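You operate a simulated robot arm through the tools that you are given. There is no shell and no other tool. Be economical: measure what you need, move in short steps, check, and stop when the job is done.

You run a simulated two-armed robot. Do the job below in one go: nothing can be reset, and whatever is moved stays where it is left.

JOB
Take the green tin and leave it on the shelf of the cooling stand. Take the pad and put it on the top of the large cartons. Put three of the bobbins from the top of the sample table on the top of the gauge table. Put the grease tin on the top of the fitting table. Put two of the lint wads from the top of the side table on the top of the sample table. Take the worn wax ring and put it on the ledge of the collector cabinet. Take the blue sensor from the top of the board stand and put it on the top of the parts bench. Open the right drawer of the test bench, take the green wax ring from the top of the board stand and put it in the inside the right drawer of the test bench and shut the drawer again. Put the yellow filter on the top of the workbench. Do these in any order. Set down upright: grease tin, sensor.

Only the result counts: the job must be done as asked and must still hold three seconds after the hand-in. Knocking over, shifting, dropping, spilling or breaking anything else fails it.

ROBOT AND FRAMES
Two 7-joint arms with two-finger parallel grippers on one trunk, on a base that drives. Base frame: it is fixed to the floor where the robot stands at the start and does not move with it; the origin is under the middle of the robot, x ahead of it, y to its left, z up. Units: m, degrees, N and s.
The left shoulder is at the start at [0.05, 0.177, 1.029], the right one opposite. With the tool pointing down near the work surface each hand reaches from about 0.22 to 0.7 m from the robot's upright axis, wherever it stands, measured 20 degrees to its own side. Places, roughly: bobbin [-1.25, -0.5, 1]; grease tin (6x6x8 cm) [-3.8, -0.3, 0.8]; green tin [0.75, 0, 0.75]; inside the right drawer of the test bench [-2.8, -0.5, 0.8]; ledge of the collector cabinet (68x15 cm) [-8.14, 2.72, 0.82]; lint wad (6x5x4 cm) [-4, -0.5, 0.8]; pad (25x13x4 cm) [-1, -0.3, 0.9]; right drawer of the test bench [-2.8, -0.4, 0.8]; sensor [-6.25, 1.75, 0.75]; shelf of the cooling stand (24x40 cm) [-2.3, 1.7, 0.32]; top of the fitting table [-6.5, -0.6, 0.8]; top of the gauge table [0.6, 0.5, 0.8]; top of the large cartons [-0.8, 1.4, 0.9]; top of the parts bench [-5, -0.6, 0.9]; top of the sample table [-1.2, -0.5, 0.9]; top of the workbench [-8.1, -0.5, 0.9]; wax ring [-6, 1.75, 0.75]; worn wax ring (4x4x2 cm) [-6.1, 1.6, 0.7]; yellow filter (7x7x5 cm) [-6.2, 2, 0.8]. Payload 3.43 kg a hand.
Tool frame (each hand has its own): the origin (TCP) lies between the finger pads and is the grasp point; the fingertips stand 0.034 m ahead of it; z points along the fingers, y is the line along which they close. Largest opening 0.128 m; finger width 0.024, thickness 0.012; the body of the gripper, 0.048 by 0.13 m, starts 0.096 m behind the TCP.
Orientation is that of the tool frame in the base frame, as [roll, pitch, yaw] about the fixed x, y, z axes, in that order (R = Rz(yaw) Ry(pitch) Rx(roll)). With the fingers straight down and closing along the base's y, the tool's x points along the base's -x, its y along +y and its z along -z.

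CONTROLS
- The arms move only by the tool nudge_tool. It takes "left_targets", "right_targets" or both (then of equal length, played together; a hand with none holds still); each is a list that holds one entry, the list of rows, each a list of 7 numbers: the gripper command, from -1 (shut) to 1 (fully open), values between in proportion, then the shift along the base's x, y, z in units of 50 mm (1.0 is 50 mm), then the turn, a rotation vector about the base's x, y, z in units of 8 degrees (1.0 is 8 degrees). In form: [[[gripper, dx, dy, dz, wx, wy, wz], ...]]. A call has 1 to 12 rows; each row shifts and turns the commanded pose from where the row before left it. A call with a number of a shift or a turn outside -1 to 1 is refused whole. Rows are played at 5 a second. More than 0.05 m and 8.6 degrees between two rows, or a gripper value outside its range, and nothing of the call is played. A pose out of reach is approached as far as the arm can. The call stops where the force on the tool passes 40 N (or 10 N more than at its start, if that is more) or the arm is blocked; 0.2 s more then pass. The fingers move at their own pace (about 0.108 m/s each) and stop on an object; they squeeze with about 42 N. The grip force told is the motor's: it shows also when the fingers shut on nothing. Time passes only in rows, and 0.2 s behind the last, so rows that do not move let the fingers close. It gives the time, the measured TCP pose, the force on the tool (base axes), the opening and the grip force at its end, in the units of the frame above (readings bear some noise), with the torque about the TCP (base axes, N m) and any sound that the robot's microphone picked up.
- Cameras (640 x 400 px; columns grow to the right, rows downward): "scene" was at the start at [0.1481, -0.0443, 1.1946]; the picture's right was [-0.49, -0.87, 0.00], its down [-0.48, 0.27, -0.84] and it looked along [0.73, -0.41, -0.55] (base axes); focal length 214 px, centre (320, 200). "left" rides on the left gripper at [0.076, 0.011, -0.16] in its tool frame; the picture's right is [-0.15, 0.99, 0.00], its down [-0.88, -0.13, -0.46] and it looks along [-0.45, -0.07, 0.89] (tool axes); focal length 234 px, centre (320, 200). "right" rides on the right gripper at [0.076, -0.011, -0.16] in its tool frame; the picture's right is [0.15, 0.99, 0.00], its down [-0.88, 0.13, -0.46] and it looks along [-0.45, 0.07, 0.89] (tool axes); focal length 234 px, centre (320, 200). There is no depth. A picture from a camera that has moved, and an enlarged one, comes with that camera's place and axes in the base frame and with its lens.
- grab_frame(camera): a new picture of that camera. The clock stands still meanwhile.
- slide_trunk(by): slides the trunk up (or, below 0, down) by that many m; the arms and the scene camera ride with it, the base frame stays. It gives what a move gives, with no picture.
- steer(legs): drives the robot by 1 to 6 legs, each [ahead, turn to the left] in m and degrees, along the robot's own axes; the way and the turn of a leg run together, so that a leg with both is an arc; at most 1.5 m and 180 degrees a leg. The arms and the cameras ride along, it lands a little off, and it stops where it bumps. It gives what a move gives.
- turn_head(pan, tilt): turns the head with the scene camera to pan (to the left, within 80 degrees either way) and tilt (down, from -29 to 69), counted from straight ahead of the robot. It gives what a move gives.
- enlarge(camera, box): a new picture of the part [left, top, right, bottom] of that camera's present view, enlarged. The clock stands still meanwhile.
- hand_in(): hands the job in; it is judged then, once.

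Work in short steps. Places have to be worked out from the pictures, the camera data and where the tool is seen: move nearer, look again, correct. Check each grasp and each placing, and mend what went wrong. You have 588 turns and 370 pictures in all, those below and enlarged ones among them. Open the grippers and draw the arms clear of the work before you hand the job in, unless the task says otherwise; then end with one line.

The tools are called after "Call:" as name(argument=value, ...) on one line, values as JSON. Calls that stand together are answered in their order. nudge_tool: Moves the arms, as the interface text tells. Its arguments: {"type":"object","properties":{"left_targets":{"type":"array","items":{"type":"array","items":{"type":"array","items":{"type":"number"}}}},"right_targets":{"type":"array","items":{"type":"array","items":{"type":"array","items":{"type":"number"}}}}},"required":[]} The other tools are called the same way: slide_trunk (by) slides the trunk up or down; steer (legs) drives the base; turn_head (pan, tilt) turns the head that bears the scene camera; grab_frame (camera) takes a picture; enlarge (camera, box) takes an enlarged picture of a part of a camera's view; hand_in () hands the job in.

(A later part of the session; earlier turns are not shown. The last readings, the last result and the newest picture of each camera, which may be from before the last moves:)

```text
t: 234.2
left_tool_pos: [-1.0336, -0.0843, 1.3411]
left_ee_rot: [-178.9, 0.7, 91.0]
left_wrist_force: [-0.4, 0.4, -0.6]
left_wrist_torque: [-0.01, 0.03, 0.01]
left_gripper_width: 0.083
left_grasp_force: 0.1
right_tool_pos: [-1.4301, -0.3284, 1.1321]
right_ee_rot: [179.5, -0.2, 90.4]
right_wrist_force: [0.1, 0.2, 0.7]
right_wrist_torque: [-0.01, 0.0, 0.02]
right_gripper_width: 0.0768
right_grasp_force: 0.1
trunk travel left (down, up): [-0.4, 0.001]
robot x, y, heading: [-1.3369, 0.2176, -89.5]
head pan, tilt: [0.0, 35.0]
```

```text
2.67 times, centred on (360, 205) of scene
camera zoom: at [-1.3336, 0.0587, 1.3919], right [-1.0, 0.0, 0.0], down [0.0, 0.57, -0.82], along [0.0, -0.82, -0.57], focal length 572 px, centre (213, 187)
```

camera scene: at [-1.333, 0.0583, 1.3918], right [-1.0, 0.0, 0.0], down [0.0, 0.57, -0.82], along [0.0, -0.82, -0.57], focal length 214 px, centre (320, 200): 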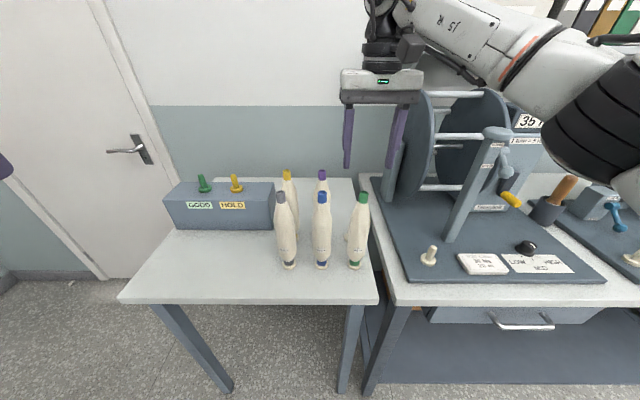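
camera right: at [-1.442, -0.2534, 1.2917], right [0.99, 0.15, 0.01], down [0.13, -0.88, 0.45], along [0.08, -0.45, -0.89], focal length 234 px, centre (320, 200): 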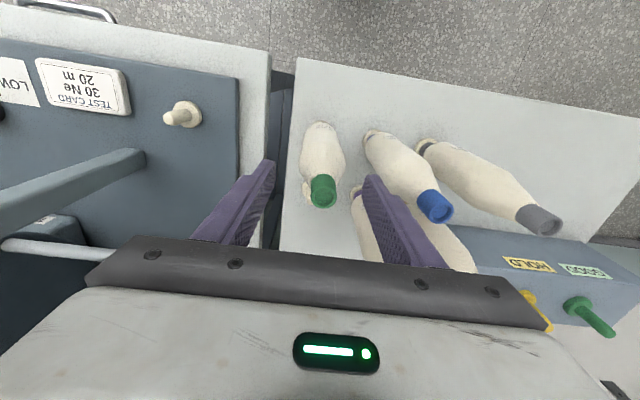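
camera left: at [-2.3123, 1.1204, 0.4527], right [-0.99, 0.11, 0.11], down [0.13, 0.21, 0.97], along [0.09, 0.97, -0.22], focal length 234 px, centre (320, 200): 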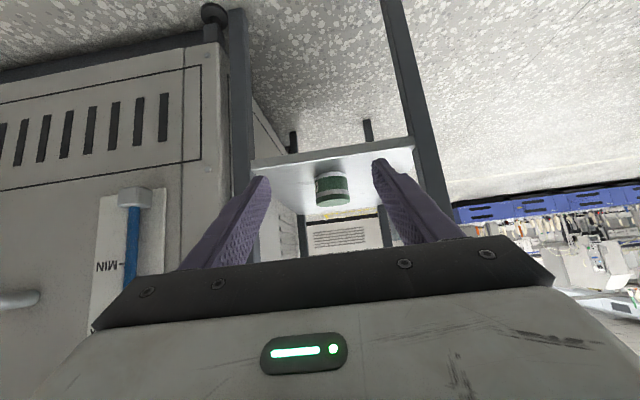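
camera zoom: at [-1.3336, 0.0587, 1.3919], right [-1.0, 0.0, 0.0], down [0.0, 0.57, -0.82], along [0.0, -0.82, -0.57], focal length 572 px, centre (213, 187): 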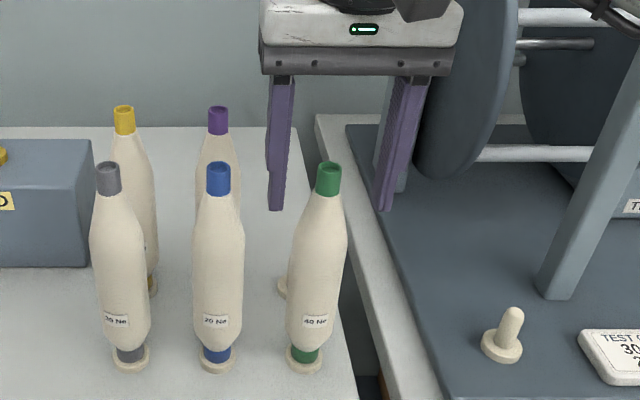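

The fingers straddle the bobbin's top. I lower the rest to z ≈ 1.055 and close.

Call:
nudge_tool(right_targets=[[[0.2, 0.04, 0, -0.8, 0, 0, 0], [0.2, 0, 0, -0.75, 0, 0, 0]]])

Call:
enlarge(camera="scene", box=[260, 130, 460, 280])

Call:
grab_frame(camera="right")

```text
t: 234.8
left_tool_pos: [-1.0337, -0.0836, 1.3419]
left_ee_rot: [-179.0, 0.7, 91.1]
left_wrist_force: [0.1, -0.1, -0.3]
left_wrist_torque: [0.02, 0.0, 0.0]
left_gripper_width: 0.0832
left_grasp_force: 0.0
right_tool_pos: [-1.4263, -0.3281, 1.0545]
right_ee_rot: [179.5, -0.1, 90.4]
right_wrist_force: [-0.1, 0.4, 0.2]
right_wrist_torque: [0.04, 0.01, 0.02]
right_gripper_width: 0.0768
right_grasp_force: 0.1
trunk travel left (down, up): [-0.4, 0.001]
robot x, y, heading: [-1.3339, 0.2184, -89.8]
head pan, tilt: [0.0, 35.0]
```

```text
2.67 times, centred on (360, 205) of scene
camera zoom: at [-1.3334, 0.0587, 1.3919], right [-1.0, 0.0, 0.0], down [0.0, 0.57, -0.82], along [0.0, -0.82, -0.57], focal length 572 px, centre (213, 187)
```

zoom: 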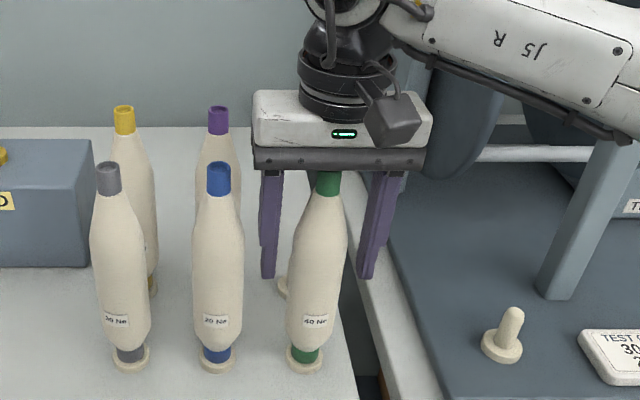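

```text
300 pictures are left
camera right: at [-1.4395, -0.2542, 1.2131], right [0.99, 0.15, 0.01], down [0.13, -0.88, 0.45], along [0.08, -0.45, -0.89], focal length 234 px, centre (320, 200)
```

right: 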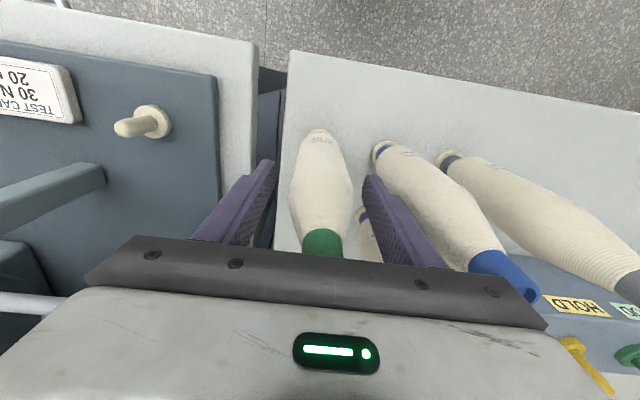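

Bobbin is centred between the fingers. I close.

Call:
nudge_tool(right_targets=[[[-1, 0, 0, 0, 0, 0, 0], [-1, 0, 0, 0, 0, 0, 0], [-1, 0, 0, 0, 0, 0, 0]]])

Call:
nudge_tool(right_targets=[[[-1, 0, 0, 0.4, 0, 0, 0], [-1, 0, 0, 0.6, 0, 0, 0]]])

Call:
grab_frame(camera="scene")

```text
t: 235.6
left_tool_pos: [-1.0338, -0.084, 1.3415]
left_ee_rot: [-179.0, 0.8, 91.2]
left_wrist_force: [-0.3, -0.2, 0.6]
left_wrist_torque: [-0.06, 0.0, -0.03]
left_gripper_width: 0.083
left_grasp_force: 0.0
right_tool_pos: [-1.4273, -0.3295, 1.0541]
right_ee_rot: [179.7, -0.2, 90.4]
right_wrist_force: [0.7, -0.1, 0.0]
right_wrist_torque: [-0.01, -0.03, 0.01]
right_gripper_width: 0.0472
right_grasp_force: 42.1
trunk travel left (down, up): [-0.4, 0.001]
robot x, y, heading: [-1.3378, 0.2153, -89.7]
head pan, tilt: [0.0, 35.0]
```

```text
t: 236.2
left_tool_pos: [-1.0325, -0.0837, 1.3407]
left_ee_rot: [-179.0, 0.8, 91.2]
left_wrist_force: [0.3, 0.3, 0.2]
left_wrist_torque: [-0.02, 0.01, 0.0]
left_gripper_width: 0.0831
left_grasp_force: 0.1
right_tool_pos: [-1.4255, -0.3282, 1.1035]
right_ee_rot: [179.7, -0.2, 90.5]
right_wrist_force: [-0.1, 0.4, -1.2]
right_wrist_torque: [0.01, 0.03, 0.0]
right_gripper_width: 0.0468
right_grasp_force: 42.0
trunk travel left (down, up): [-0.4, 0.001]
robot x, y, heading: [-1.3357, 0.2149, -90.0]
head pan, tilt: [0.0, 35.0]
```

```text
299 pictures are left
camera scene: at [-1.333, 0.0591, 1.3919], right [-1.0, 0.0, 0.0], down [0.0, 0.57, -0.82], along [0.0, -0.82, -0.57], focal length 214 px, centre (320, 200)
```

scene: 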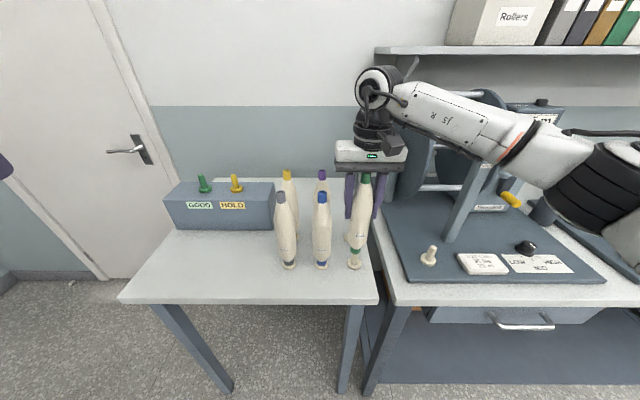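

Call:
enlarge(camera="scene", box=[260, 150, 420, 280])

```text
3.08 times, centred on (340, 215) of scene
camera zoom: at [-1.333, 0.0591, 1.3919], right [-1.0, 0.0, 0.0], down [0.0, 0.57, -0.82], along [0.0, -0.82, -0.57], focal length 660 px, centre (258, 154)
```

zoom: 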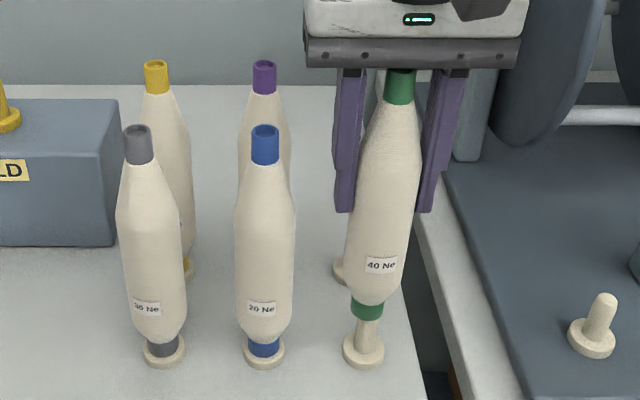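

The bobbins sit on pegs; this one slides up off its peg. I keep lifting straight up and look.

Call:
nudge_tool(right_targets=[[[-1, 0, 0, 0.8, 0, 0, 0], [-1, 0, 0, 0.8, 0, 0, 0], [-1, 0, 0, 0.8, 0, 0, 0], [-1, 0, 0, 0.8, 0, 0, 0]]])

Call:
grab_frame(camera="scene")

```text
t: 237.2
left_tool_pos: [-1.033, -0.0834, 1.3415]
left_ee_rot: [-179.0, 0.8, 91.2]
left_wrist_force: [0.6, 0.0, -0.2]
left_wrist_torque: [0.0, 0.02, 0.03]
left_gripper_width: 0.0831
left_grasp_force: 0.1
right_tool_pos: [-1.4257, -0.3278, 1.2651]
right_ee_rot: [179.6, -0.1, 90.6]
right_wrist_force: [-0.1, 1.3, -0.9]
right_wrist_torque: [-0.03, 0.03, -0.01]
right_gripper_width: 0.0468
right_grasp_force: 42.5
trunk travel left (down, up): [-0.4, 0.001]
robot x, y, heading: [-1.3352, 0.217, -89.5]
head pan, tilt: [0.0, 35.0]
```

```text
297 pictures are left
camera scene: at [-1.3329, 0.0597, 1.392], right [-1.0, -0.01, 0.0], down [0.0, 0.57, -0.82], along [0.0, -0.82, -0.57], focal length 214 px, centre (320, 200)
```

scene: 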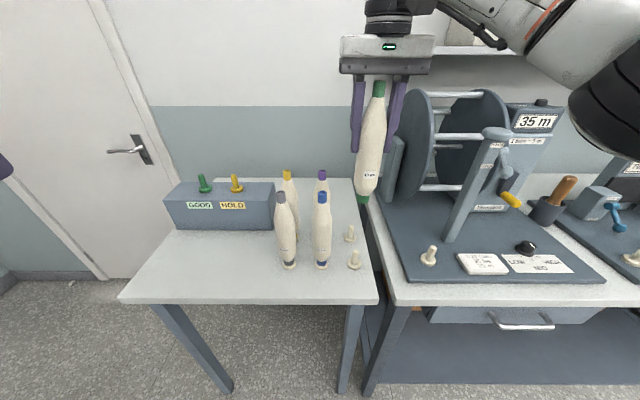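

The bobbin is free of its peg. I draw the right hand back a little and bring the left hand above the gray bobbin at (−1.247, −0.33).

Call:
nudge_tool(right_targets=[[[-1, -0.3, 0.8, 0, 0, 0, 0], [-1, -0.3, 0.8, 0, 0, 0, 0], [-1, -0.3, 0.8, 0, 0, 0, 0]]])

Call:
nudge_tool(left_targets=[[[0.2, -0.61, -0.7, -0.3, 0, 0, 0], [0.2, -0.61, -0.7, -0.3, 0, 0, 0], [0.2, -0.61, -0.7, -0.3, 0, 0, 0], [0.2, -0.61, -0.7, -0.3, 0, 0, 0], [0.2, -0.61, -0.7, -0.3, 0, 0, 0], [0.2, -0.61, -0.7, -0.4, 0, 0, 0], [0.2, -0.6, -0.71, -0.5, 0, 0, 0]]])

Call:
grab_frame(camera="left")

Call:
grab_frame(camera="scene")

```text
t: 238.0
left_tool_pos: [-1.0343, -0.0829, 1.3407]
left_ee_rot: [-179.1, 0.9, 91.2]
left_wrist_force: [0.2, 0.2, -0.4]
left_wrist_torque: [0.01, -0.01, 0.0]
left_gripper_width: 0.0831
left_grasp_force: 0.1
right_tool_pos: [-1.4734, -0.2069, 1.2654]
right_ee_rot: [179.4, -0.2, 90.4]
right_wrist_force: [-0.3, -0.4, -1.4]
right_wrist_torque: [-0.03, -0.04, 0.01]
right_gripper_width: 0.047
right_grasp_force: 41.6
trunk travel left (down, up): [-0.4, 0.001]
robot x, y, heading: [-1.3335, 0.2175, -89.7]
head pan, tilt: [0.0, 35.0]
```

```text
refused: row 6 steps farther than a row can; nothing moved
```

```text
296 pictures are left
camera left: at [-1.0225, -0.0065, 1.499], right [0.99, -0.13, -0.01], down [-0.11, -0.88, 0.47], along [-0.07, -0.46, -0.88], focal length 234 px, centre (320, 200)
```

left: 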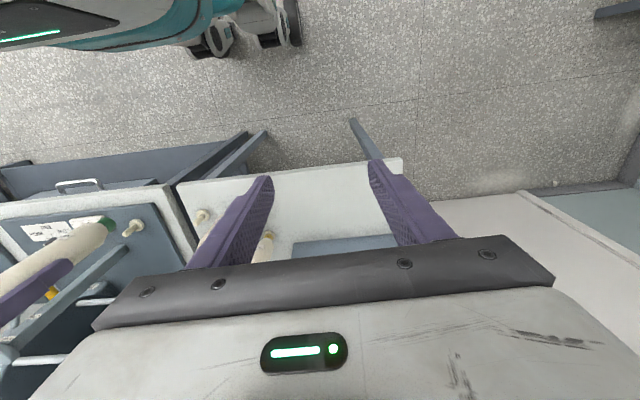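

```text
295 pictures are left
camera scene: at [-1.3344, 0.0598, 1.3921], right [-1.0, 0.0, 0.0], down [0.0, 0.57, -0.82], along [0.0, -0.82, -0.57], focal length 214 px, centre (320, 200)
```

scene: 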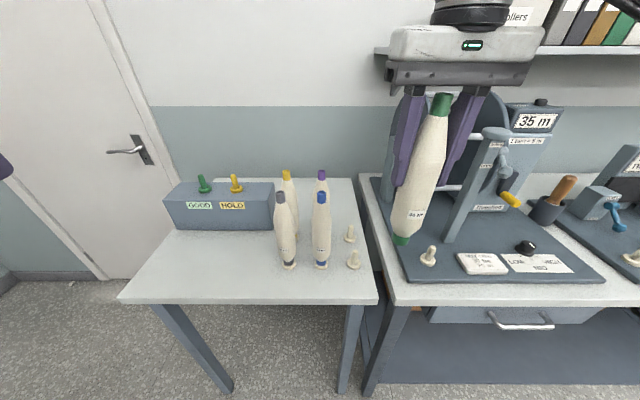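

One row was just too long; I repeat with shorter steps.

Call:
nudge_tool(left_targets=[[[0.2, -0.53, -0.62, -0.3, 0, 0, 0], [0.2, -0.53, -0.62, -0.3, 0, 0, 0], [0.2, -0.53, -0.62, -0.3, 0, 0, 0], [0.2, -0.53, -0.62, -0.3, 0, 0, 0], [0.2, -0.53, -0.62, -0.3, 0, 0, 0], [0.2, -0.53, -0.62, -0.3, 0, 0, 0], [0.2, -0.53, -0.62, -0.3, 0, 0, 0], [0.2, -0.53, -0.58, -0.3, 0, 0, 0]]])

Call:
grab_frame(camera="left")

Call:
enlarge(camera="scene", box=[200, 100, 400, 280])

```text
t: 239.8
left_tool_pos: [-1.246, -0.3307, 1.2177]
left_ee_rot: [-179.1, 0.7, 91.2]
left_wrist_force: [0.1, 0.0, 0.4]
left_wrist_torque: [0.03, -0.01, -0.01]
left_gripper_width: 0.0768
left_grasp_force: 0.0
right_tool_pos: [-1.4724, -0.2086, 1.2658]
right_ee_rot: [179.5, -0.1, 90.4]
right_wrist_force: [-0.2, -0.6, -1.5]
right_wrist_torque: [0.03, -0.02, -0.02]
right_gripper_width: 0.0468
right_grasp_force: 42.1
trunk travel left (down, up): [-0.4, 0.001]
robot x, y, heading: [-1.3344, 0.2131, -89.5]
head pan, tilt: [0.0, 35.0]
```

```text
294 pictures are left
camera left: at [-1.2355, -0.2543, 1.375], right [0.99, -0.13, -0.01], down [-0.11, -0.88, 0.47], along [-0.07, -0.46, -0.88], focal length 234 px, centre (320, 200)
```

left: 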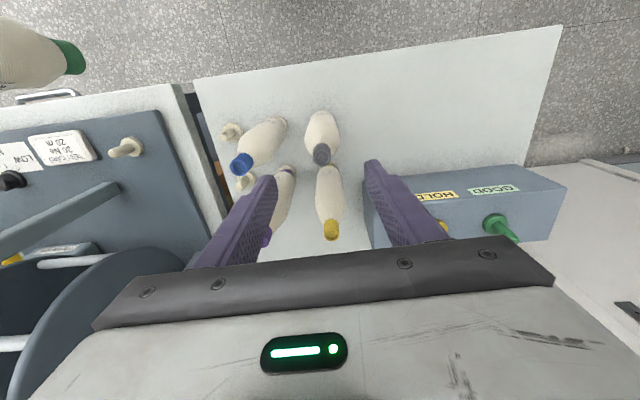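

```text
2.22 times, centred on (300, 190) of scene
camera zoom: at [-1.3346, 0.0581, 1.3918], right [-1.0, 0.0, 0.0], down [0.0, 0.57, -0.82], along [0.0, -0.82, -0.57], focal length 477 px, centre (364, 222)
```

zoom: 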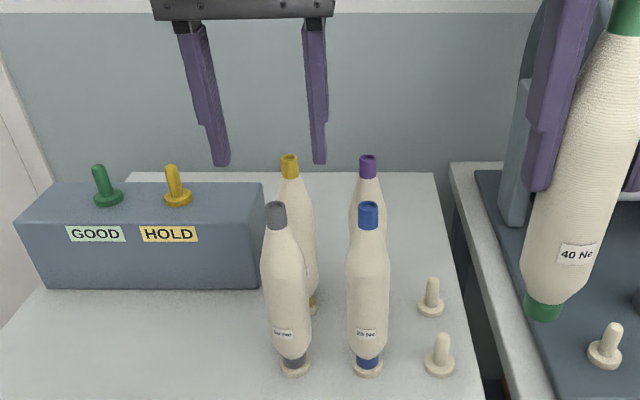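

Gray bobbin is centred at (−1.246, −0.325). I lower, close and lift.

Call:
nudge_tool(left_targets=[[[0.2, 0, 0.08, -0.8, 0, 0, 0], [0.2, 0, 0, -0.8, 0, 0, 0], [0.2, 0, 0, -0.8, 0, 0, 0], [0.2, 0, 0, -0.8, 0, 0, 0]]])

Call:
enlarge(camera="scene", box=[200, 100, 400, 280])

```text
t: 240.8
left_tool_pos: [-1.2462, -0.3254, 1.0626]
left_ee_rot: [-179.0, 0.7, 91.3]
left_wrist_force: [0.7, -0.1, -0.1]
left_wrist_torque: [0.01, 0.03, 0.01]
left_gripper_width: 0.0767
left_grasp_force: 0.0
right_tool_pos: [-1.4709, -0.2085, 1.2665]
right_ee_rot: [179.6, -0.3, 90.6]
right_wrist_force: [0.1, 0.6, -2.2]
right_wrist_torque: [-0.01, -0.02, 0.03]
right_gripper_width: 0.0471
right_grasp_force: 42.1
trunk travel left (down, up): [-0.4, 0.001]
robot x, y, heading: [-1.3377, 0.2146, -89.7]
head pan, tilt: [0.0, 35.0]
```

```text
2.22 times, centred on (300, 190) of scene
camera zoom: at [-1.3332, 0.0584, 1.3919], right [-1.0, 0.0, 0.0], down [0.0, 0.57, -0.82], along [0.0, -0.82, -0.57], focal length 477 px, centre (364, 222)
```

zoom: 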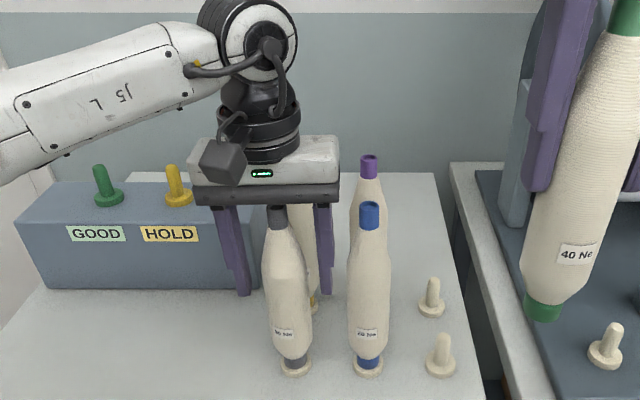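

Call:
nudge_tool(left_targets=[[[0.2, 0, 0, -0.16, 0, 0, 0], [-1, 0, 0, 0, 0, 0, 0], [-1, 0, 0, 0, 0, 0, 0], [-1, 0, 0, 0, 0, 0, 0]]])

Call:
nudge_tool(left_targets=[[[-1, 0, 0, 0.4, 0, 0, 0], [-1, 0, 0, 0.8, 0, 0, 0], [-1, 0, 0, 0.8, 0, 0, 0], [-1, 0, 0, 0.8, 0, 0, 0], [-1, 0, 0, 0.8, 0, 0, 0], [-1, 0, 0, 0.6, 0, 0, 0]]])

Call:
grab_frame(camera="scene")

```text
t: 241.8
left_tool_pos: [-1.2465, -0.3256, 1.0549]
left_ee_rot: [-179.0, 0.7, 91.2]
left_wrist_force: [-0.3, -0.1, 0.2]
left_wrist_torque: [-0.02, -0.05, 0.02]
left_gripper_width: 0.0471
left_grasp_force: 42.2
right_tool_pos: [-1.4721, -0.2082, 1.2655]
right_ee_rot: [179.7, -0.2, 90.5]
right_wrist_force: [0.0, 0.2, -1.7]
right_wrist_torque: [-0.01, -0.01, 0.01]
right_gripper_width: 0.0469
right_grasp_force: 42.0
trunk travel left (down, up): [-0.4, 0.001]
robot x, y, heading: [-1.3383, 0.2189, -89.8]
head pan, tilt: [0.0, 35.0]
```

```text
t: 243.2
left_tool_pos: [-1.2463, -0.3244, 1.264]
left_ee_rot: [-178.9, 0.6, 91.2]
left_wrist_force: [0.4, 0.5, -0.9]
left_wrist_torque: [-0.03, 0.02, -0.01]
left_gripper_width: 0.047
left_grasp_force: 41.6
right_tool_pos: [-1.4728, -0.2074, 1.2663]
right_ee_rot: [179.5, -0.1, 90.4]
right_wrist_force: [-0.4, -0.2, -1.4]
right_wrist_torque: [-0.01, -0.04, -0.01]
right_gripper_width: 0.0471
right_grasp_force: 42.1
trunk travel left (down, up): [-0.4, 0.001]
robot x, y, heading: [-1.3334, 0.217, -89.7]
head pan, tilt: [0.0, 35.0]
```

```text
291 pictures are left
camera scene: at [-1.3338, 0.0592, 1.3919], right [-1.0, 0.0, 0.0], down [0.0, 0.57, -0.82], along [0.0, -0.82, -0.57], focal length 214 px, centre (320, 200)
```

scene: 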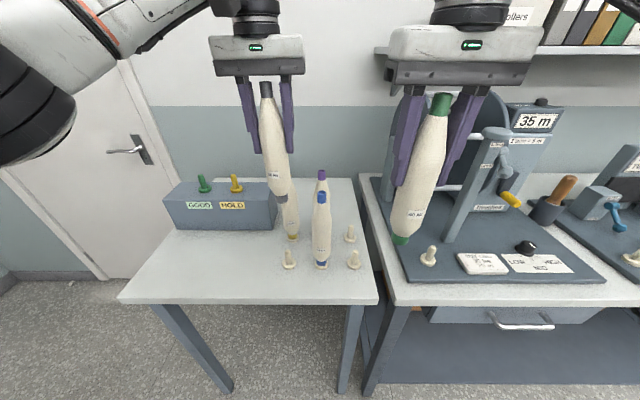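

Both bobbins are held. I draw the hands closer, back off, and then reverse diagonally into the space right of the gauge table so my hands trail clear of walls.

Call:
nudge_tool(left_targets=[[[-1, 0.1, 0.8, 0, 0, 0, 0], [-1, 0.1, 0.8, 0, 0, 0, 0], [-1, 0.1, 0.8, 0, 0, 0, 0], [-1, 0.1, 0.8, 0, 0, 0, 0], [-1, 0, 0.4, 0, 0, 0, 0]]], right_targets=[[[-1, 0, 0.5, 0, 0, 0, 0], [-1, 0, 0.5, 0, 0, 0, 0], [-1, 0, 0.4, 0, 0, 0, 0], [-1, 0, 0, 0, 0, 0, 0], [-1, 0, 0, 0, 0, 0, 0]]])

Call:
steer(legs=[[-0.3, 0], [0, -117.2]])

```text
t: 244.4
left_tool_pos: [-1.2245, -0.145, 1.2614]
left_ee_rot: [-179.0, 0.8, 91.2]
left_wrist_force: [-0.2, -0.1, -1.3]
left_wrist_torque: [-0.02, 0.04, -0.02]
left_gripper_width: 0.0468
left_grasp_force: 42.8
right_tool_pos: [-1.4701, -0.138, 1.2646]
right_ee_rot: [179.5, -0.1, 90.5]
right_wrist_force: [-0.6, 0.8, -1.0]
right_wrist_torque: [0.02, 0.01, 0.01]
right_gripper_width: 0.047
right_grasp_force: 41.9
trunk travel left (down, up): [-0.4, 0.001]
robot x, y, heading: [-1.335, 0.2152, -89.6]
head pan, tilt: [0.0, 35.0]
```

```text
t: 251.4
left_tool_pos: [-1.7077, 0.5982, 1.2636]
left_ee_rot: [-179.0, 0.8, -27.5]
left_wrist_force: [0.0, 0.1, -1.2]
left_wrist_torque: [0.0, -0.01, 0.01]
left_gripper_width: 0.0466
left_grasp_force: 42.1
right_tool_pos: [-1.5838, 0.8093, 1.2649]
right_ee_rot: [179.6, -0.3, -28.0]
right_wrist_force: [-0.2, 0.2, -1.2]
right_wrist_torque: [-0.03, 0.03, 0.03]
right_gripper_width: 0.0468
right_grasp_force: 42.1
trunk travel left (down, up): [-0.4, 0.001]
robot x, y, heading: [-1.338, 0.5226, 151.7]
head pan, tilt: [0.0, 35.0]
```

Call:
steer(legs=[[-1.4, 0]])

Call:
turn_head(pan=-80, tilt=40)

Call:
grab_frame(camera="scene")

```text
t: 258.4
left_tool_pos: [-0.4703, -0.0664, 1.2625]
left_ee_rot: [-179.0, 0.7, -27.0]
left_wrist_force: [-0.5, 0.7, -1.0]
left_wrist_torque: [0.01, 0.0, 0.0]
left_gripper_width: 0.0473
left_grasp_force: 41.9
right_tool_pos: [-0.3479, 0.1488, 1.2655]
right_ee_rot: [179.6, -0.2, -27.7]
right_wrist_force: [-0.3, 0.5, -0.9]
right_wrist_torque: [-0.02, -0.02, 0.0]
right_gripper_width: 0.0468
right_grasp_force: 42.3
trunk travel left (down, up): [-0.4, 0.001]
robot x, y, heading: [-0.0997, -0.139, 152.4]
head pan, tilt: [0.0, 35.0]
```

```text
t: 260.0
left_tool_pos: [-0.4698, -0.0652, 1.2621]
left_ee_rot: [-179.0, 0.6, -27.0]
left_wrist_force: [0.3, -1.0, -1.4]
left_wrist_torque: [-0.02, -0.02, -0.03]
left_gripper_width: 0.0474
left_grasp_force: 42.1
right_tool_pos: [-0.3471, 0.1474, 1.2632]
right_ee_rot: [179.6, -0.3, -27.8]
right_wrist_force: [0.2, -0.6, -1.4]
right_wrist_torque: [0.04, 0.04, -0.01]
right_gripper_width: 0.047
right_grasp_force: 42.0
trunk travel left (down, up): [-0.4, 0.001]
robot x, y, heading: [-0.0985, -0.1391, 151.9]
head pan, tilt: [-80.0, 40.0]
```

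```text
290 pictures are left
camera scene: at [-0.1327, -0.0257, 1.3843], right [0.95, -0.31, 0.0], down [-0.2, -0.61, -0.77], along [0.23, 0.73, -0.64], focal length 214 px, centre (320, 200)
```

scene: 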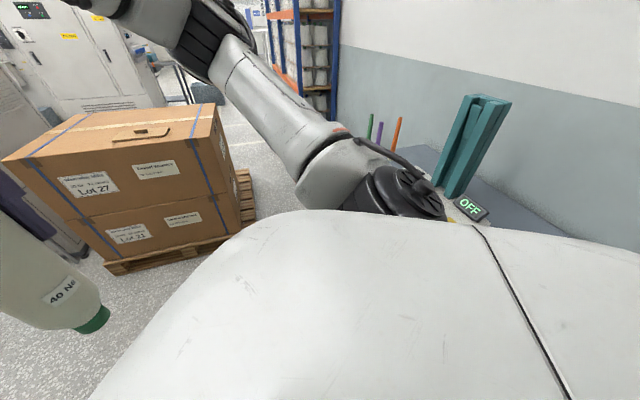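

Clear so far. I reverse the last 0.66 m and turn right to face the table's end.

Call:
steer(legs=[[0, 2], [-0.66, 0], [0, -63.5]])

Call:
turn_head(pan=0, tilt=40)

Call:
grab_frame(camera="scene")

```text
t: 266.4
left_tool_pos: [0.3341, -0.077, 1.2583]
left_ee_rot: [-178.3, 0.3, -80.8]
left_wrist_force: [-0.4, -0.1, -0.7]
left_wrist_torque: [-0.01, -0.04, 0.01]
left_gripper_width: 0.0471
left_grasp_force: 41.9
right_tool_pos: [0.5653, -0.0573, 1.2544]
right_ee_rot: [-178.3, -1.8, -79.2]
right_wrist_force: [0.3, 0.8, -0.7]
right_wrist_torque: [0.0, 0.0, 0.01]
right_gripper_width: 0.047
right_grasp_force: 41.9
trunk travel left (down, up): [-0.4, 0.001]
robot x, y, heading: [0.5002, -0.4266, 99.0]
head pan, tilt: [-80.0, 40.0]
stopped in leg 3: the robot was blocked; the commanded pose is now the measured one
```

```text
t: 267.9
left_tool_pos: [0.3321, -0.0765, 1.2576]
left_ee_rot: [-178.3, 0.2, -80.8]
left_wrist_force: [0.5, 0.2, -1.2]
left_wrist_torque: [0.02, -0.01, -0.02]
left_gripper_width: 0.047
left_grasp_force: 42.2
right_tool_pos: [0.5649, -0.0561, 1.2549]
right_ee_rot: [-178.3, -1.7, -79.3]
right_wrist_force: [0.3, 0.7, -1.3]
right_wrist_torque: [-0.04, 0.03, -0.02]
right_gripper_width: 0.047
right_grasp_force: 41.8
trunk travel left (down, up): [-0.4, 0.001]
robot x, y, heading: [0.5051, -0.427, 98.9]
head pan, tilt: [0.0, 40.0]
```

```text
289 pictures are left
camera scene: at [0.4665, -0.2678, 1.3828], right [0.99, 0.15, 0.01], down [0.11, -0.64, -0.76], along [-0.11, 0.75, -0.65], focal length 214 px, centre (320, 200)
```

scene: 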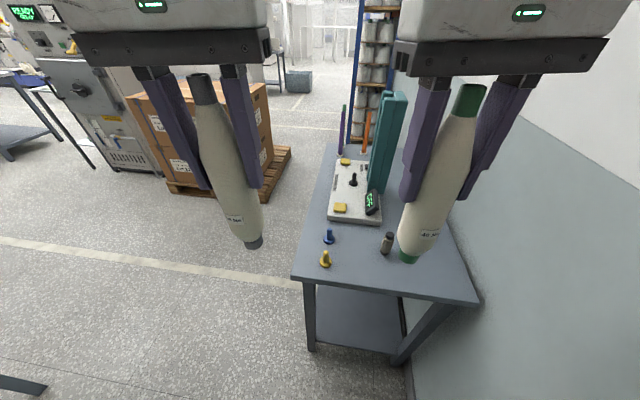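

My right elbow met the back wall. I turn left a little to free it and move 0.12 m closer, then place the green bobbin with the right hand only.

Call:
steer(legs=[[0, 8], [0.12, 0]])

Call:
grab_frame(camera="scene")

```text
t: 269.8
left_tool_pos: [0.2661, 0.0073, 1.2619]
left_ee_rot: [-178.9, 0.7, -73.0]
left_wrist_force: [-0.8, 0.5, -1.2]
left_wrist_torque: [-0.04, 0.01, 0.01]
left_gripper_width: 0.0469
left_grasp_force: 42.5
right_tool_pos: [0.497, 0.0605, 1.2579]
right_ee_rot: [-179.3, -1.1, -72.0]
right_wrist_force: [0.2, -0.6, -1.5]
right_wrist_torque: [-0.03, -0.02, 0.02]
right_gripper_width: 0.0471
right_grasp_force: 42.4
trunk travel left (down, up): [-0.4, 0.001]
robot x, y, heading: [0.4691, -0.3108, 106.3]
head pan, tilt: [0.0, 40.0]
```

```text
288 pictures are left
camera scene: at [0.4263, -0.1643, 1.3842], right [0.96, 0.28, 0.0], down [0.18, -0.62, -0.77], along [-0.22, 0.73, -0.64], focal length 214 px, centre (320, 200)
```

scene: 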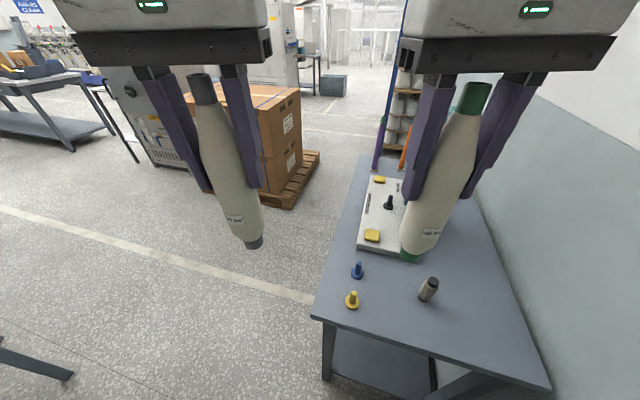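

Orientation drifted ~1.4° after the bump; I correct it while moving the green bobbin over the free spot at about (0.53, 0.205).

Call:
nudge_tool(right_targets=[[[-1, 0.16, 0.72, 0, 0.032, 0.082, 0], [-1, 0.16, 0.72, 0, 0.033, 0.083, 0], [-1, 0.17, 0.72, 0, 0, 0, 0], [-1, 0.17, 0.73, 0, 0, 0, 0], [-1, 0, 0, -0.9, 0, 0, 0], [-1, 0, 0, -0.9, 0, 0, 0], [-1, 0, 0, -0.9, 0, 0, 0], [-1, 0, 0, -0.9, 0, 0, 0], [-1, 0, 0, -0.9, 0, 0, 0]]])

Call:
grab_frame(camera="scene")

Call:
grab_frame(camera="right")

```text
t: 271.8
left_tool_pos: [0.267, 0.0069, 1.2624]
left_ee_rot: [-179.1, 0.7, -73.1]
left_wrist_force: [0.3, 0.3, -0.8]
left_wrist_torque: [0.0, 0.01, 0.02]
left_gripper_width: 0.047
left_grasp_force: 42.2
right_tool_pos: [0.5285, 0.2057, 1.0301]
right_ee_rot: [179.6, -0.1, -72.0]
right_wrist_force: [-0.5, -0.1, -0.2]
right_wrist_torque: [-0.02, 0.0, -0.03]
right_gripper_width: 0.0474
right_grasp_force: 41.4
trunk travel left (down, up): [-0.4, 0.001]
robot x, y, heading: [0.4698, -0.3131, 106.3]
head pan, tilt: [0.0, 40.0]
```

```text
287 pictures are left
camera scene: at [0.4268, -0.1647, 1.3843], right [0.96, 0.28, 0.0], down [0.18, -0.62, -0.77], along [-0.22, 0.73, -0.64], focal length 214 px, centre (320, 200)
```

scene: 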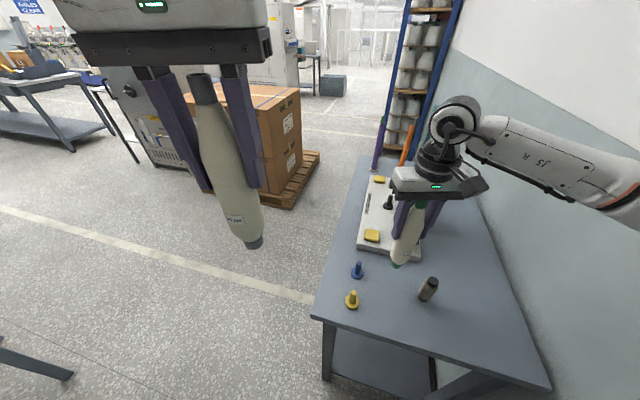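

```text
286 pictures are left
camera right: at [0.563, 0.1383, 1.1896], right [-0.9, -0.44, 0.01], down [-0.39, 0.8, 0.46], along [-0.21, 0.4, -0.89], focal length 234 px, centre (320, 200)
```

right: 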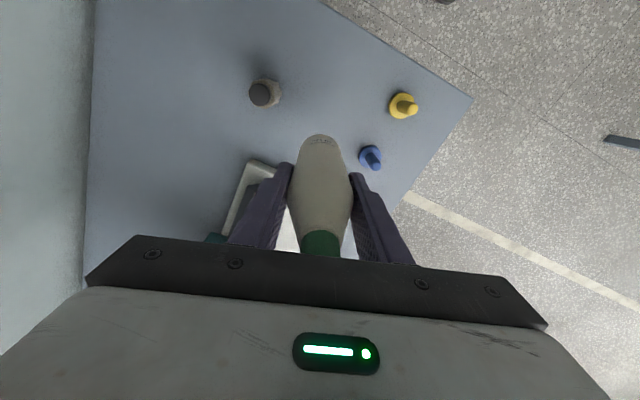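

Spot is clear. I lower slowly to contact near TCP z ≈ 0.95.

Call:
nudge_tool(right_targets=[[[-1, 0, 0, -0.7, 0, 0, 0], [-1, 0, 0, -0.5, 0, 0, 0], [-1, 0, 0, -0.15, 0, 0, 0], [-1, 0, 0, 0, 0, 0, 0]]])

Call:
nudge_tool(right_targets=[[[-1, 0, 0, -0.1, 0, 0, 0], [-1, 0, 0, 0, 0, 0, 0]]])

Call:
enlarge(camera="scene", box=[320, 180, 480, 320])

```text
t: 272.8
left_tool_pos: [0.2649, 0.0061, 1.2621]
left_ee_rot: [-179.0, 0.7, -73.1]
left_wrist_force: [0.2, 0.5, -1.9]
left_wrist_torque: [-0.01, 0.0, 0.02]
left_gripper_width: 0.0471
left_grasp_force: 42.2
right_tool_pos: [0.528, 0.2042, 0.9649]
right_ee_rot: [179.6, -0.1, -72.0]
right_wrist_force: [0.1, -0.2, -1.8]
right_wrist_torque: [0.01, 0.02, -0.01]
right_gripper_width: 0.0473
right_grasp_force: 42.2
trunk travel left (down, up): [-0.4, 0.001]
robot x, y, heading: [0.4666, -0.3173, 106.5]
head pan, tilt: [0.0, 40.0]
```

```text
t: 273.4
left_tool_pos: [0.2656, 0.007, 1.2616]
left_ee_rot: [-179.1, 0.7, -73.0]
left_wrist_force: [1.0, 0.6, -0.7]
left_wrist_torque: [0.05, -0.02, 0.01]
left_gripper_width: 0.0471
left_grasp_force: 42.5
right_tool_pos: [0.5279, 0.2058, 0.9609]
right_ee_rot: [179.7, -0.1, -72.1]
right_wrist_force: [-0.2, -0.1, -0.4]
right_wrist_torque: [-0.01, -0.02, 0.02]
right_gripper_width: 0.0469
right_grasp_force: 42.3
trunk travel left (down, up): [-0.4, 0.001]
robot x, y, heading: [0.4712, -0.3152, 106.5]
head pan, tilt: [0.0, 40.0]
```

```text
2.86 times, centred on (400, 250) of scene
camera zoom: at [0.4265, -0.1652, 1.3843], right [0.96, 0.28, 0.0], down [0.18, -0.62, -0.77], along [-0.22, 0.73, -0.64], focal length 613 px, centre (91, 57)
```

zoom: 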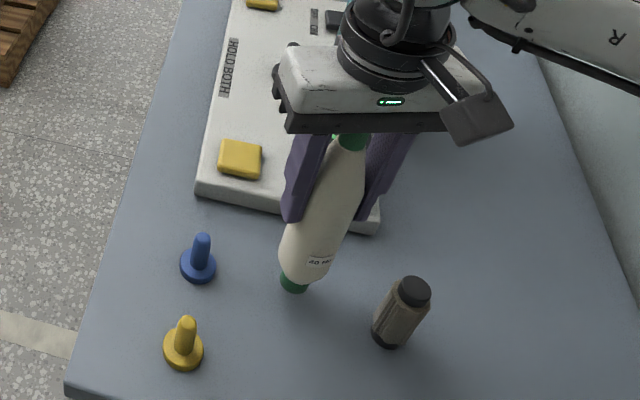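

Call:
nudge_tool(right_targets=[[[-1, 0, 0, -0.1, 0, 0, 0], [-1, 0, 0, -0.06, 0, 0, 0], [-1, 0, 0, 0, 0, 0, 0]]])

Call:
nudge_tool(right_targets=[[[-1, 0, 0, -0.06, 0, 0, 0], [-1, 0, 0, 0, 0, 0, 0]]])

```text
t: 274.2
left_tool_pos: [0.2663, 0.0061, 1.2611]
left_ee_rot: [-179.0, 0.7, -73.1]
left_wrist_force: [0.4, -0.6, -0.6]
left_wrist_torque: [0.02, 0.01, -0.01]
left_gripper_width: 0.0472
left_grasp_force: 42.1
right_tool_pos: [0.5299, 0.2037, 0.953]
right_ee_rot: [179.6, -0.2, -71.9]
right_wrist_force: [0.1, -0.5, -0.9]
right_wrist_torque: [0.02, -0.01, 0.03]
right_gripper_width: 0.047
right_grasp_force: 41.6
trunk travel left (down, up): [-0.4, 0.001]
robot x, y, heading: [0.4678, -0.3141, 106.3]
head pan, tilt: [0.0, 40.0]
```

```text
t: 274.8
left_tool_pos: [0.2662, 0.0065, 1.2625]
left_ee_rot: [-179.1, 0.7, -73.0]
left_wrist_force: [-0.1, 0.6, -1.2]
left_wrist_torque: [0.0, 0.03, -0.01]
left_gripper_width: 0.0475
left_grasp_force: 41.9
right_tool_pos: [0.5296, 0.2054, 0.9494]
right_ee_rot: [179.6, -0.1, -71.9]
right_wrist_force: [0.0, 0.5, -0.2]
right_wrist_torque: [-0.01, -0.03, 0.01]
right_gripper_width: 0.0472
right_grasp_force: 42.0
trunk travel left (down, up): [-0.4, 0.001]
robot x, y, heading: [0.4631, -0.3141, 106.4]
head pan, tilt: [0.0, 40.0]
```

Call:
nudge_tool(right_targets=[[[-1, 0, 0, -0.06, 0, 0, 0], [-1, 0, 0, -0.06, 0, 0, 0], [-1, 0, 0, 0, 0, 0, 0]]])

Call:
enlarge(camera="scene", box=[320, 180, 480, 320])

```text
t: 275.6
left_tool_pos: [0.2663, 0.0064, 1.262]
left_ee_rot: [-179.0, 0.6, -73.2]
left_wrist_force: [0.7, -0.3, -2.0]
left_wrist_torque: [-0.01, 0.03, 0.02]
left_gripper_width: 0.0471
left_grasp_force: 42.0
right_tool_pos: [0.5303, 0.2046, 0.9451]
right_ee_rot: [179.5, 0.0, -72.0]
right_wrist_force: [-0.8, -0.5, 4.6]
right_wrist_torque: [-0.14, -0.16, -0.02]
right_gripper_width: 0.047
right_grasp_force: 41.9
trunk travel left (down, up): [-0.4, 0.001]
robot x, y, heading: [0.4725, -0.3127, 106.3]
head pan, tilt: [0.0, 40.0]
```

```text
2.86 times, centred on (400, 250) of scene
camera zoom: at [0.4265, -0.1658, 1.3845], right [0.96, 0.28, 0.0], down [0.18, -0.62, -0.77], along [-0.22, 0.73, -0.64], focal length 613 px, centre (91, 57)
```

zoom: 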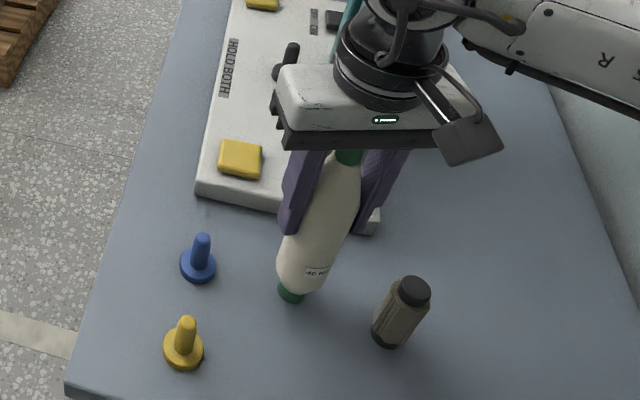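

Contact felt. I release and check that it stands before lifting.

Call:
nudge_tool(right_targets=[[[-0.1, 0, 0, 0, 0, 0, 0], [0.2, 0, 0, 0, 0, 0, 0], [0.2, 0, 0, 0, 0, 0, 0]]])

Call:
enlarge(camera="scene", box=[320, 180, 480, 320])

```text
t: 276.4
left_tool_pos: [0.2663, 0.007, 1.2625]
left_ee_rot: [-178.9, 0.8, -73.1]
left_wrist_force: [0.9, 0.7, -0.5]
left_wrist_torque: [0.0, 0.05, 0.0]
left_gripper_width: 0.0471
left_grasp_force: 42.1
right_tool_pos: [0.5299, 0.2054, 0.9449]
right_ee_rot: [179.7, -0.1, -71.9]
right_wrist_force: [0.1, 0.4, -0.5]
right_wrist_torque: [0.02, 0.0, 0.04]
right_gripper_width: 0.0771
right_grasp_force: 0.0
trunk travel left (down, up): [-0.4, 0.001]
robot x, y, heading: [0.4694, -0.3159, 106.3]
head pan, tilt: [0.0, 40.0]
```

```text
2.86 times, centred on (400, 250) of scene
camera zoom: at [0.4266, -0.1653, 1.3843], right [0.96, 0.28, 0.0], down [0.18, -0.62, -0.77], along [-0.22, 0.73, -0.64], focal length 613 px, centre (91, 57)
```

zoom: 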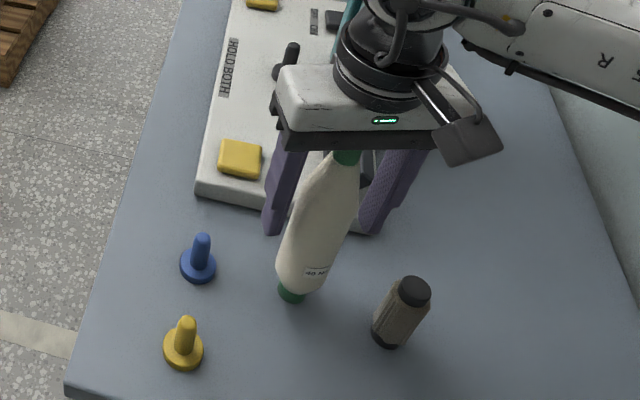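

It stands. I lift the hand straight up.

Call:
nudge_tool(right_targets=[[[0.2, 0, 0, 0.7, 0, 0, 0], [0.2, 0, 0, 0.9, 0, 0, 0], [0.2, 0, 0, 0.9, 0, 0, 0], [0.2, 0, 0, 0.9, 0, 0, 0], [0.2, 0, 0, 0.9, 0, 0, 0], [0.2, 0, 0, 0.9, 0, 0, 0], [0.2, 0, -0.7, 0.4, 0, 0, 0], [0.2, 0, -0.9, 0, 0, 0, 0], [0.2, 0, -0.9, 0, 0, 0, 0]]])

Call:
grab_frame(camera="scene")

```text
t: 278.4
left_tool_pos: [0.266, 0.0054, 1.2632]
left_ee_rot: [-178.9, 0.7, -73.1]
left_wrist_force: [-0.6, -0.6, -2.4]
left_wrist_torque: [0.02, -0.02, 0.01]
left_gripper_width: 0.0472
left_grasp_force: 42.1
right_tool_pos: [0.5307, 0.0774, 1.2232]
right_ee_rot: [179.7, -0.1, -71.9]
right_wrist_force: [0.4, 0.4, -0.3]
right_wrist_torque: [0.0, -0.01, 0.0]
right_gripper_width: 0.0765
right_grasp_force: 0.0
trunk travel left (down, up): [-0.4, 0.001]
robot x, y, heading: [0.4709, -0.3126, 106.3]
head pan, tilt: [0.0, 40.0]
```

```text
282 pictures are left
camera scene: at [0.4265, -0.1659, 1.3844], right [0.96, 0.28, 0.0], down [0.18, -0.62, -0.77], along [-0.22, 0.74, -0.64], focal length 214 px, centre (320, 200)
```

scene: 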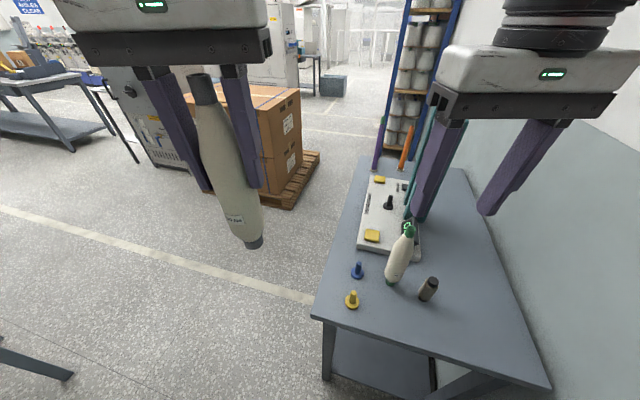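

Green bobbin stands. I reposition the base to about (0.25, −0.3), heading 45°, so that the left hand can place the gray one.

Call:
steer(legs=[[0, 74], [0.22, 0], [0, -135]])

Call:
grab_frame(camera="scene")

```text
t: 288.9
left_tool_pos: [0.4351, 0.0169, 1.2612]
left_ee_rot: [-179.0, 0.7, -135.8]
left_wrist_force: [0.4, -0.5, -1.5]
left_wrist_torque: [-0.01, 0.01, 0.02]
left_gripper_width: 0.0474
left_grasp_force: 41.9
right_tool_pos: [0.6195, -0.1843, 1.2246]
right_ee_rot: [179.6, -0.1, -134.9]
right_wrist_force: [0.2, 0.8, -0.5]
right_wrist_torque: [0.01, -0.01, 0.04]
right_gripper_width: 0.077
right_grasp_force: 0.0
trunk travel left (down, up): [-0.4, 0.001]
robot x, y, heading: [0.2442, -0.3117, 43.7]
head pan, tilt: [0.0, 40.0]
```

```text
281 pictures are left
camera scene: at [0.356, -0.2031, 1.3843], right [0.69, -0.72, 0.0], down [-0.47, -0.44, -0.77], along [0.56, 0.53, -0.64], focal length 214 px, centre (320, 200)
```

scene: 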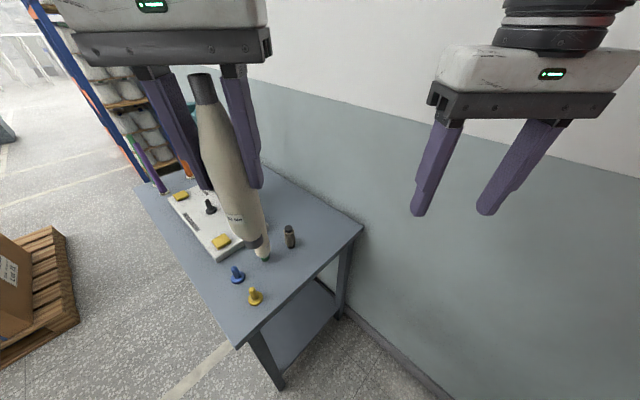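

I move the gray bobbin over (0.625, 0.09), free of the bottle and the green bobbin, and lower to near contact.

Call:
nudge_tool(left_targets=[[[-1, 0.76, 0.29, 0, 0, 0, 0], [-1, 0.76, 0.29, 0, 0, 0, 0], [-1, 0.76, 0.29, 0, 0, 0, 0], [-1, 0.76, 0.29, 0, 0, 0, 0], [-1, 0.76, 0.29, 0, 0, 0, 0], [-1, 0, 0, -0.9, 0, 0, 0], [-1, 0, 0, -0.9, 0, 0, 0], [-1, 0, 0, -0.9, 0, 0, 0], [-1, 0, 0, -0.9, 0, 0, 0], [-1, 0, 0, -0.9, 0, 0, 0]]])

Call:
grab_frame(camera="scene")

Call:
grab_frame(camera="left")

```text
t: 291.1
left_tool_pos: [0.6268, 0.0883, 1.0358]
left_ee_rot: [-179.0, 0.7, -136.0]
left_wrist_force: [1.5, 0.0, -0.5]
left_wrist_torque: [0.0, -0.01, 0.01]
left_gripper_width: 0.047
left_grasp_force: 42.0
right_tool_pos: [0.6209, -0.1848, 1.2233]
right_ee_rot: [179.5, -0.1, -134.9]
right_wrist_force: [0.2, -0.4, -0.2]
right_wrist_torque: [-0.04, -0.01, 0.01]
right_gripper_width: 0.0767
right_grasp_force: 0.1
trunk travel left (down, up): [-0.4, 0.001]
robot x, y, heading: [0.2389, -0.3081, 43.5]
head pan, tilt: [0.0, 40.0]
```

```text
280 pictures are left
camera scene: at [0.3562, -0.2025, 1.3843], right [0.69, -0.72, 0.0], down [-0.47, -0.44, -0.77], along [0.56, 0.53, -0.64], focal length 214 px, centre (320, 200)
```

scene: 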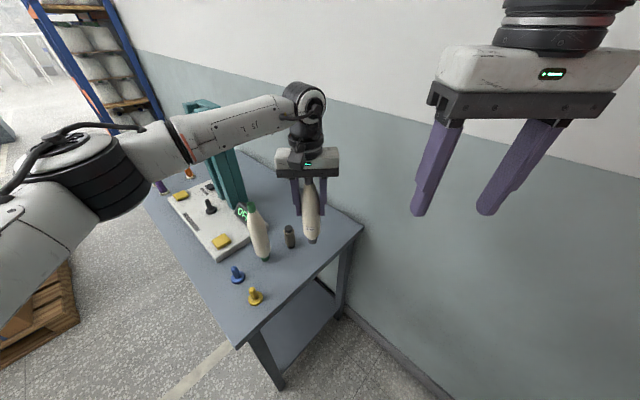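

```text
279 pictures are left
camera left: at [0.561, 0.0425, 1.1929], right [-0.58, 0.81, -0.02], down [0.71, 0.52, 0.47], along [0.39, 0.26, -0.88], focal length 234 px, centre (320, 200)
```

left: 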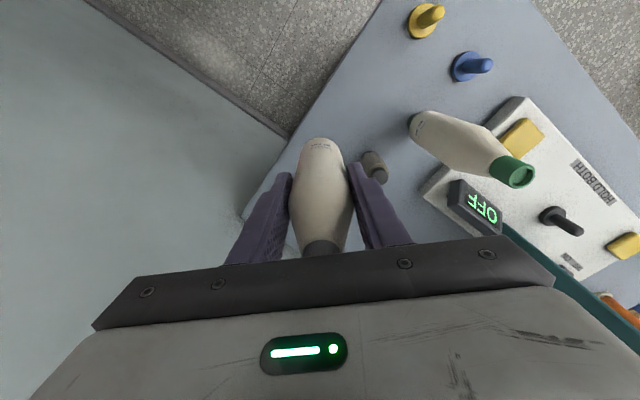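

Clear of the bottle. I lower to contact.

Call:
nudge_tool(left_targets=[[[-1, 0, 0, -0.8, 0, 0, 0], [-1, 0, 0, -0.7, 0, 0, 0], [-1, 0, 0, -0.12, 0, 0, 0], [-1, 0, 0, 0, 0, 0, 0]]])

Call:
nudge_tool(left_targets=[[[-1, 0, 0, -0.08, 0, 0, 0], [-1, 0, 0, -0.06, 0, 0, 0], [-1, 0, 0, 0, 0, 0, 0]]])

```text
t: 292.1
left_tool_pos: [0.6257, 0.0899, 0.9554]
left_ee_rot: [-179.0, 0.7, -135.9]
left_wrist_force: [-0.1, 0.2, -1.2]
left_wrist_torque: [0.0, 0.0, 0.0]
left_gripper_width: 0.0472
left_grasp_force: 42.3
right_tool_pos: [0.621, -0.1842, 1.2236]
right_ee_rot: [179.6, -0.1, -134.9]
right_wrist_force: [-0.1, -0.4, -0.2]
right_wrist_torque: [0.0, -0.04, -0.02]
right_gripper_width: 0.0767
right_grasp_force: 0.0
trunk travel left (down, up): [-0.4, 0.001]
robot x, y, heading: [0.2402, -0.3063, 43.4]
head pan, tilt: [0.0, 40.0]
```

```text
t: 292.9
left_tool_pos: [0.6246, 0.0913, 0.9488]
left_ee_rot: [-179.0, 0.7, -135.9]
left_wrist_force: [1.1, 0.5, -0.8]
left_wrist_torque: [-0.01, 0.0, 0.01]
left_gripper_width: 0.0471
left_grasp_force: 41.7
right_tool_pos: [0.6211, -0.1849, 1.2227]
right_ee_rot: [179.6, -0.1, -134.9]
right_wrist_force: [-0.4, 0.6, 0.2]
right_wrist_torque: [0.01, 0.04, 0.01]
right_gripper_width: 0.077
right_grasp_force: 0.0
trunk travel left (down, up): [-0.4, 0.001]
robot x, y, heading: [0.2436, -0.312, 43.4]
head pan, tilt: [0.0, 40.0]
```

Call:
nudge_tool(left_targets=[[[-1, 0, 0, -0.05, 0, 0, 0], [-1, 0, 0, -0.05, 0, 0, 0], [-1, 0, 0, 0, 0, 0, 0]]])

```text
t: 293.6
left_tool_pos: [0.6239, 0.0908, 0.9449]
left_ee_rot: [-179.0, 0.8, -135.9]
left_wrist_force: [-1.4, -0.3, 7.2]
left_wrist_torque: [0.11, 0.32, 0.02]
left_gripper_width: 0.0471
left_grasp_force: 42.0
right_tool_pos: [0.6199, -0.1844, 1.2242]
right_ee_rot: [179.7, 0.1, -134.9]
right_wrist_force: [0.9, 0.5, -0.1]
right_wrist_torque: [-0.02, 0.0, -0.02]
right_gripper_width: 0.0768
right_grasp_force: 0.0
trunk travel left (down, up): [-0.4, 0.001]
robot x, y, heading: [0.2452, -0.3093, 43.5]
head pan, tilt: [0.0, 40.0]
```

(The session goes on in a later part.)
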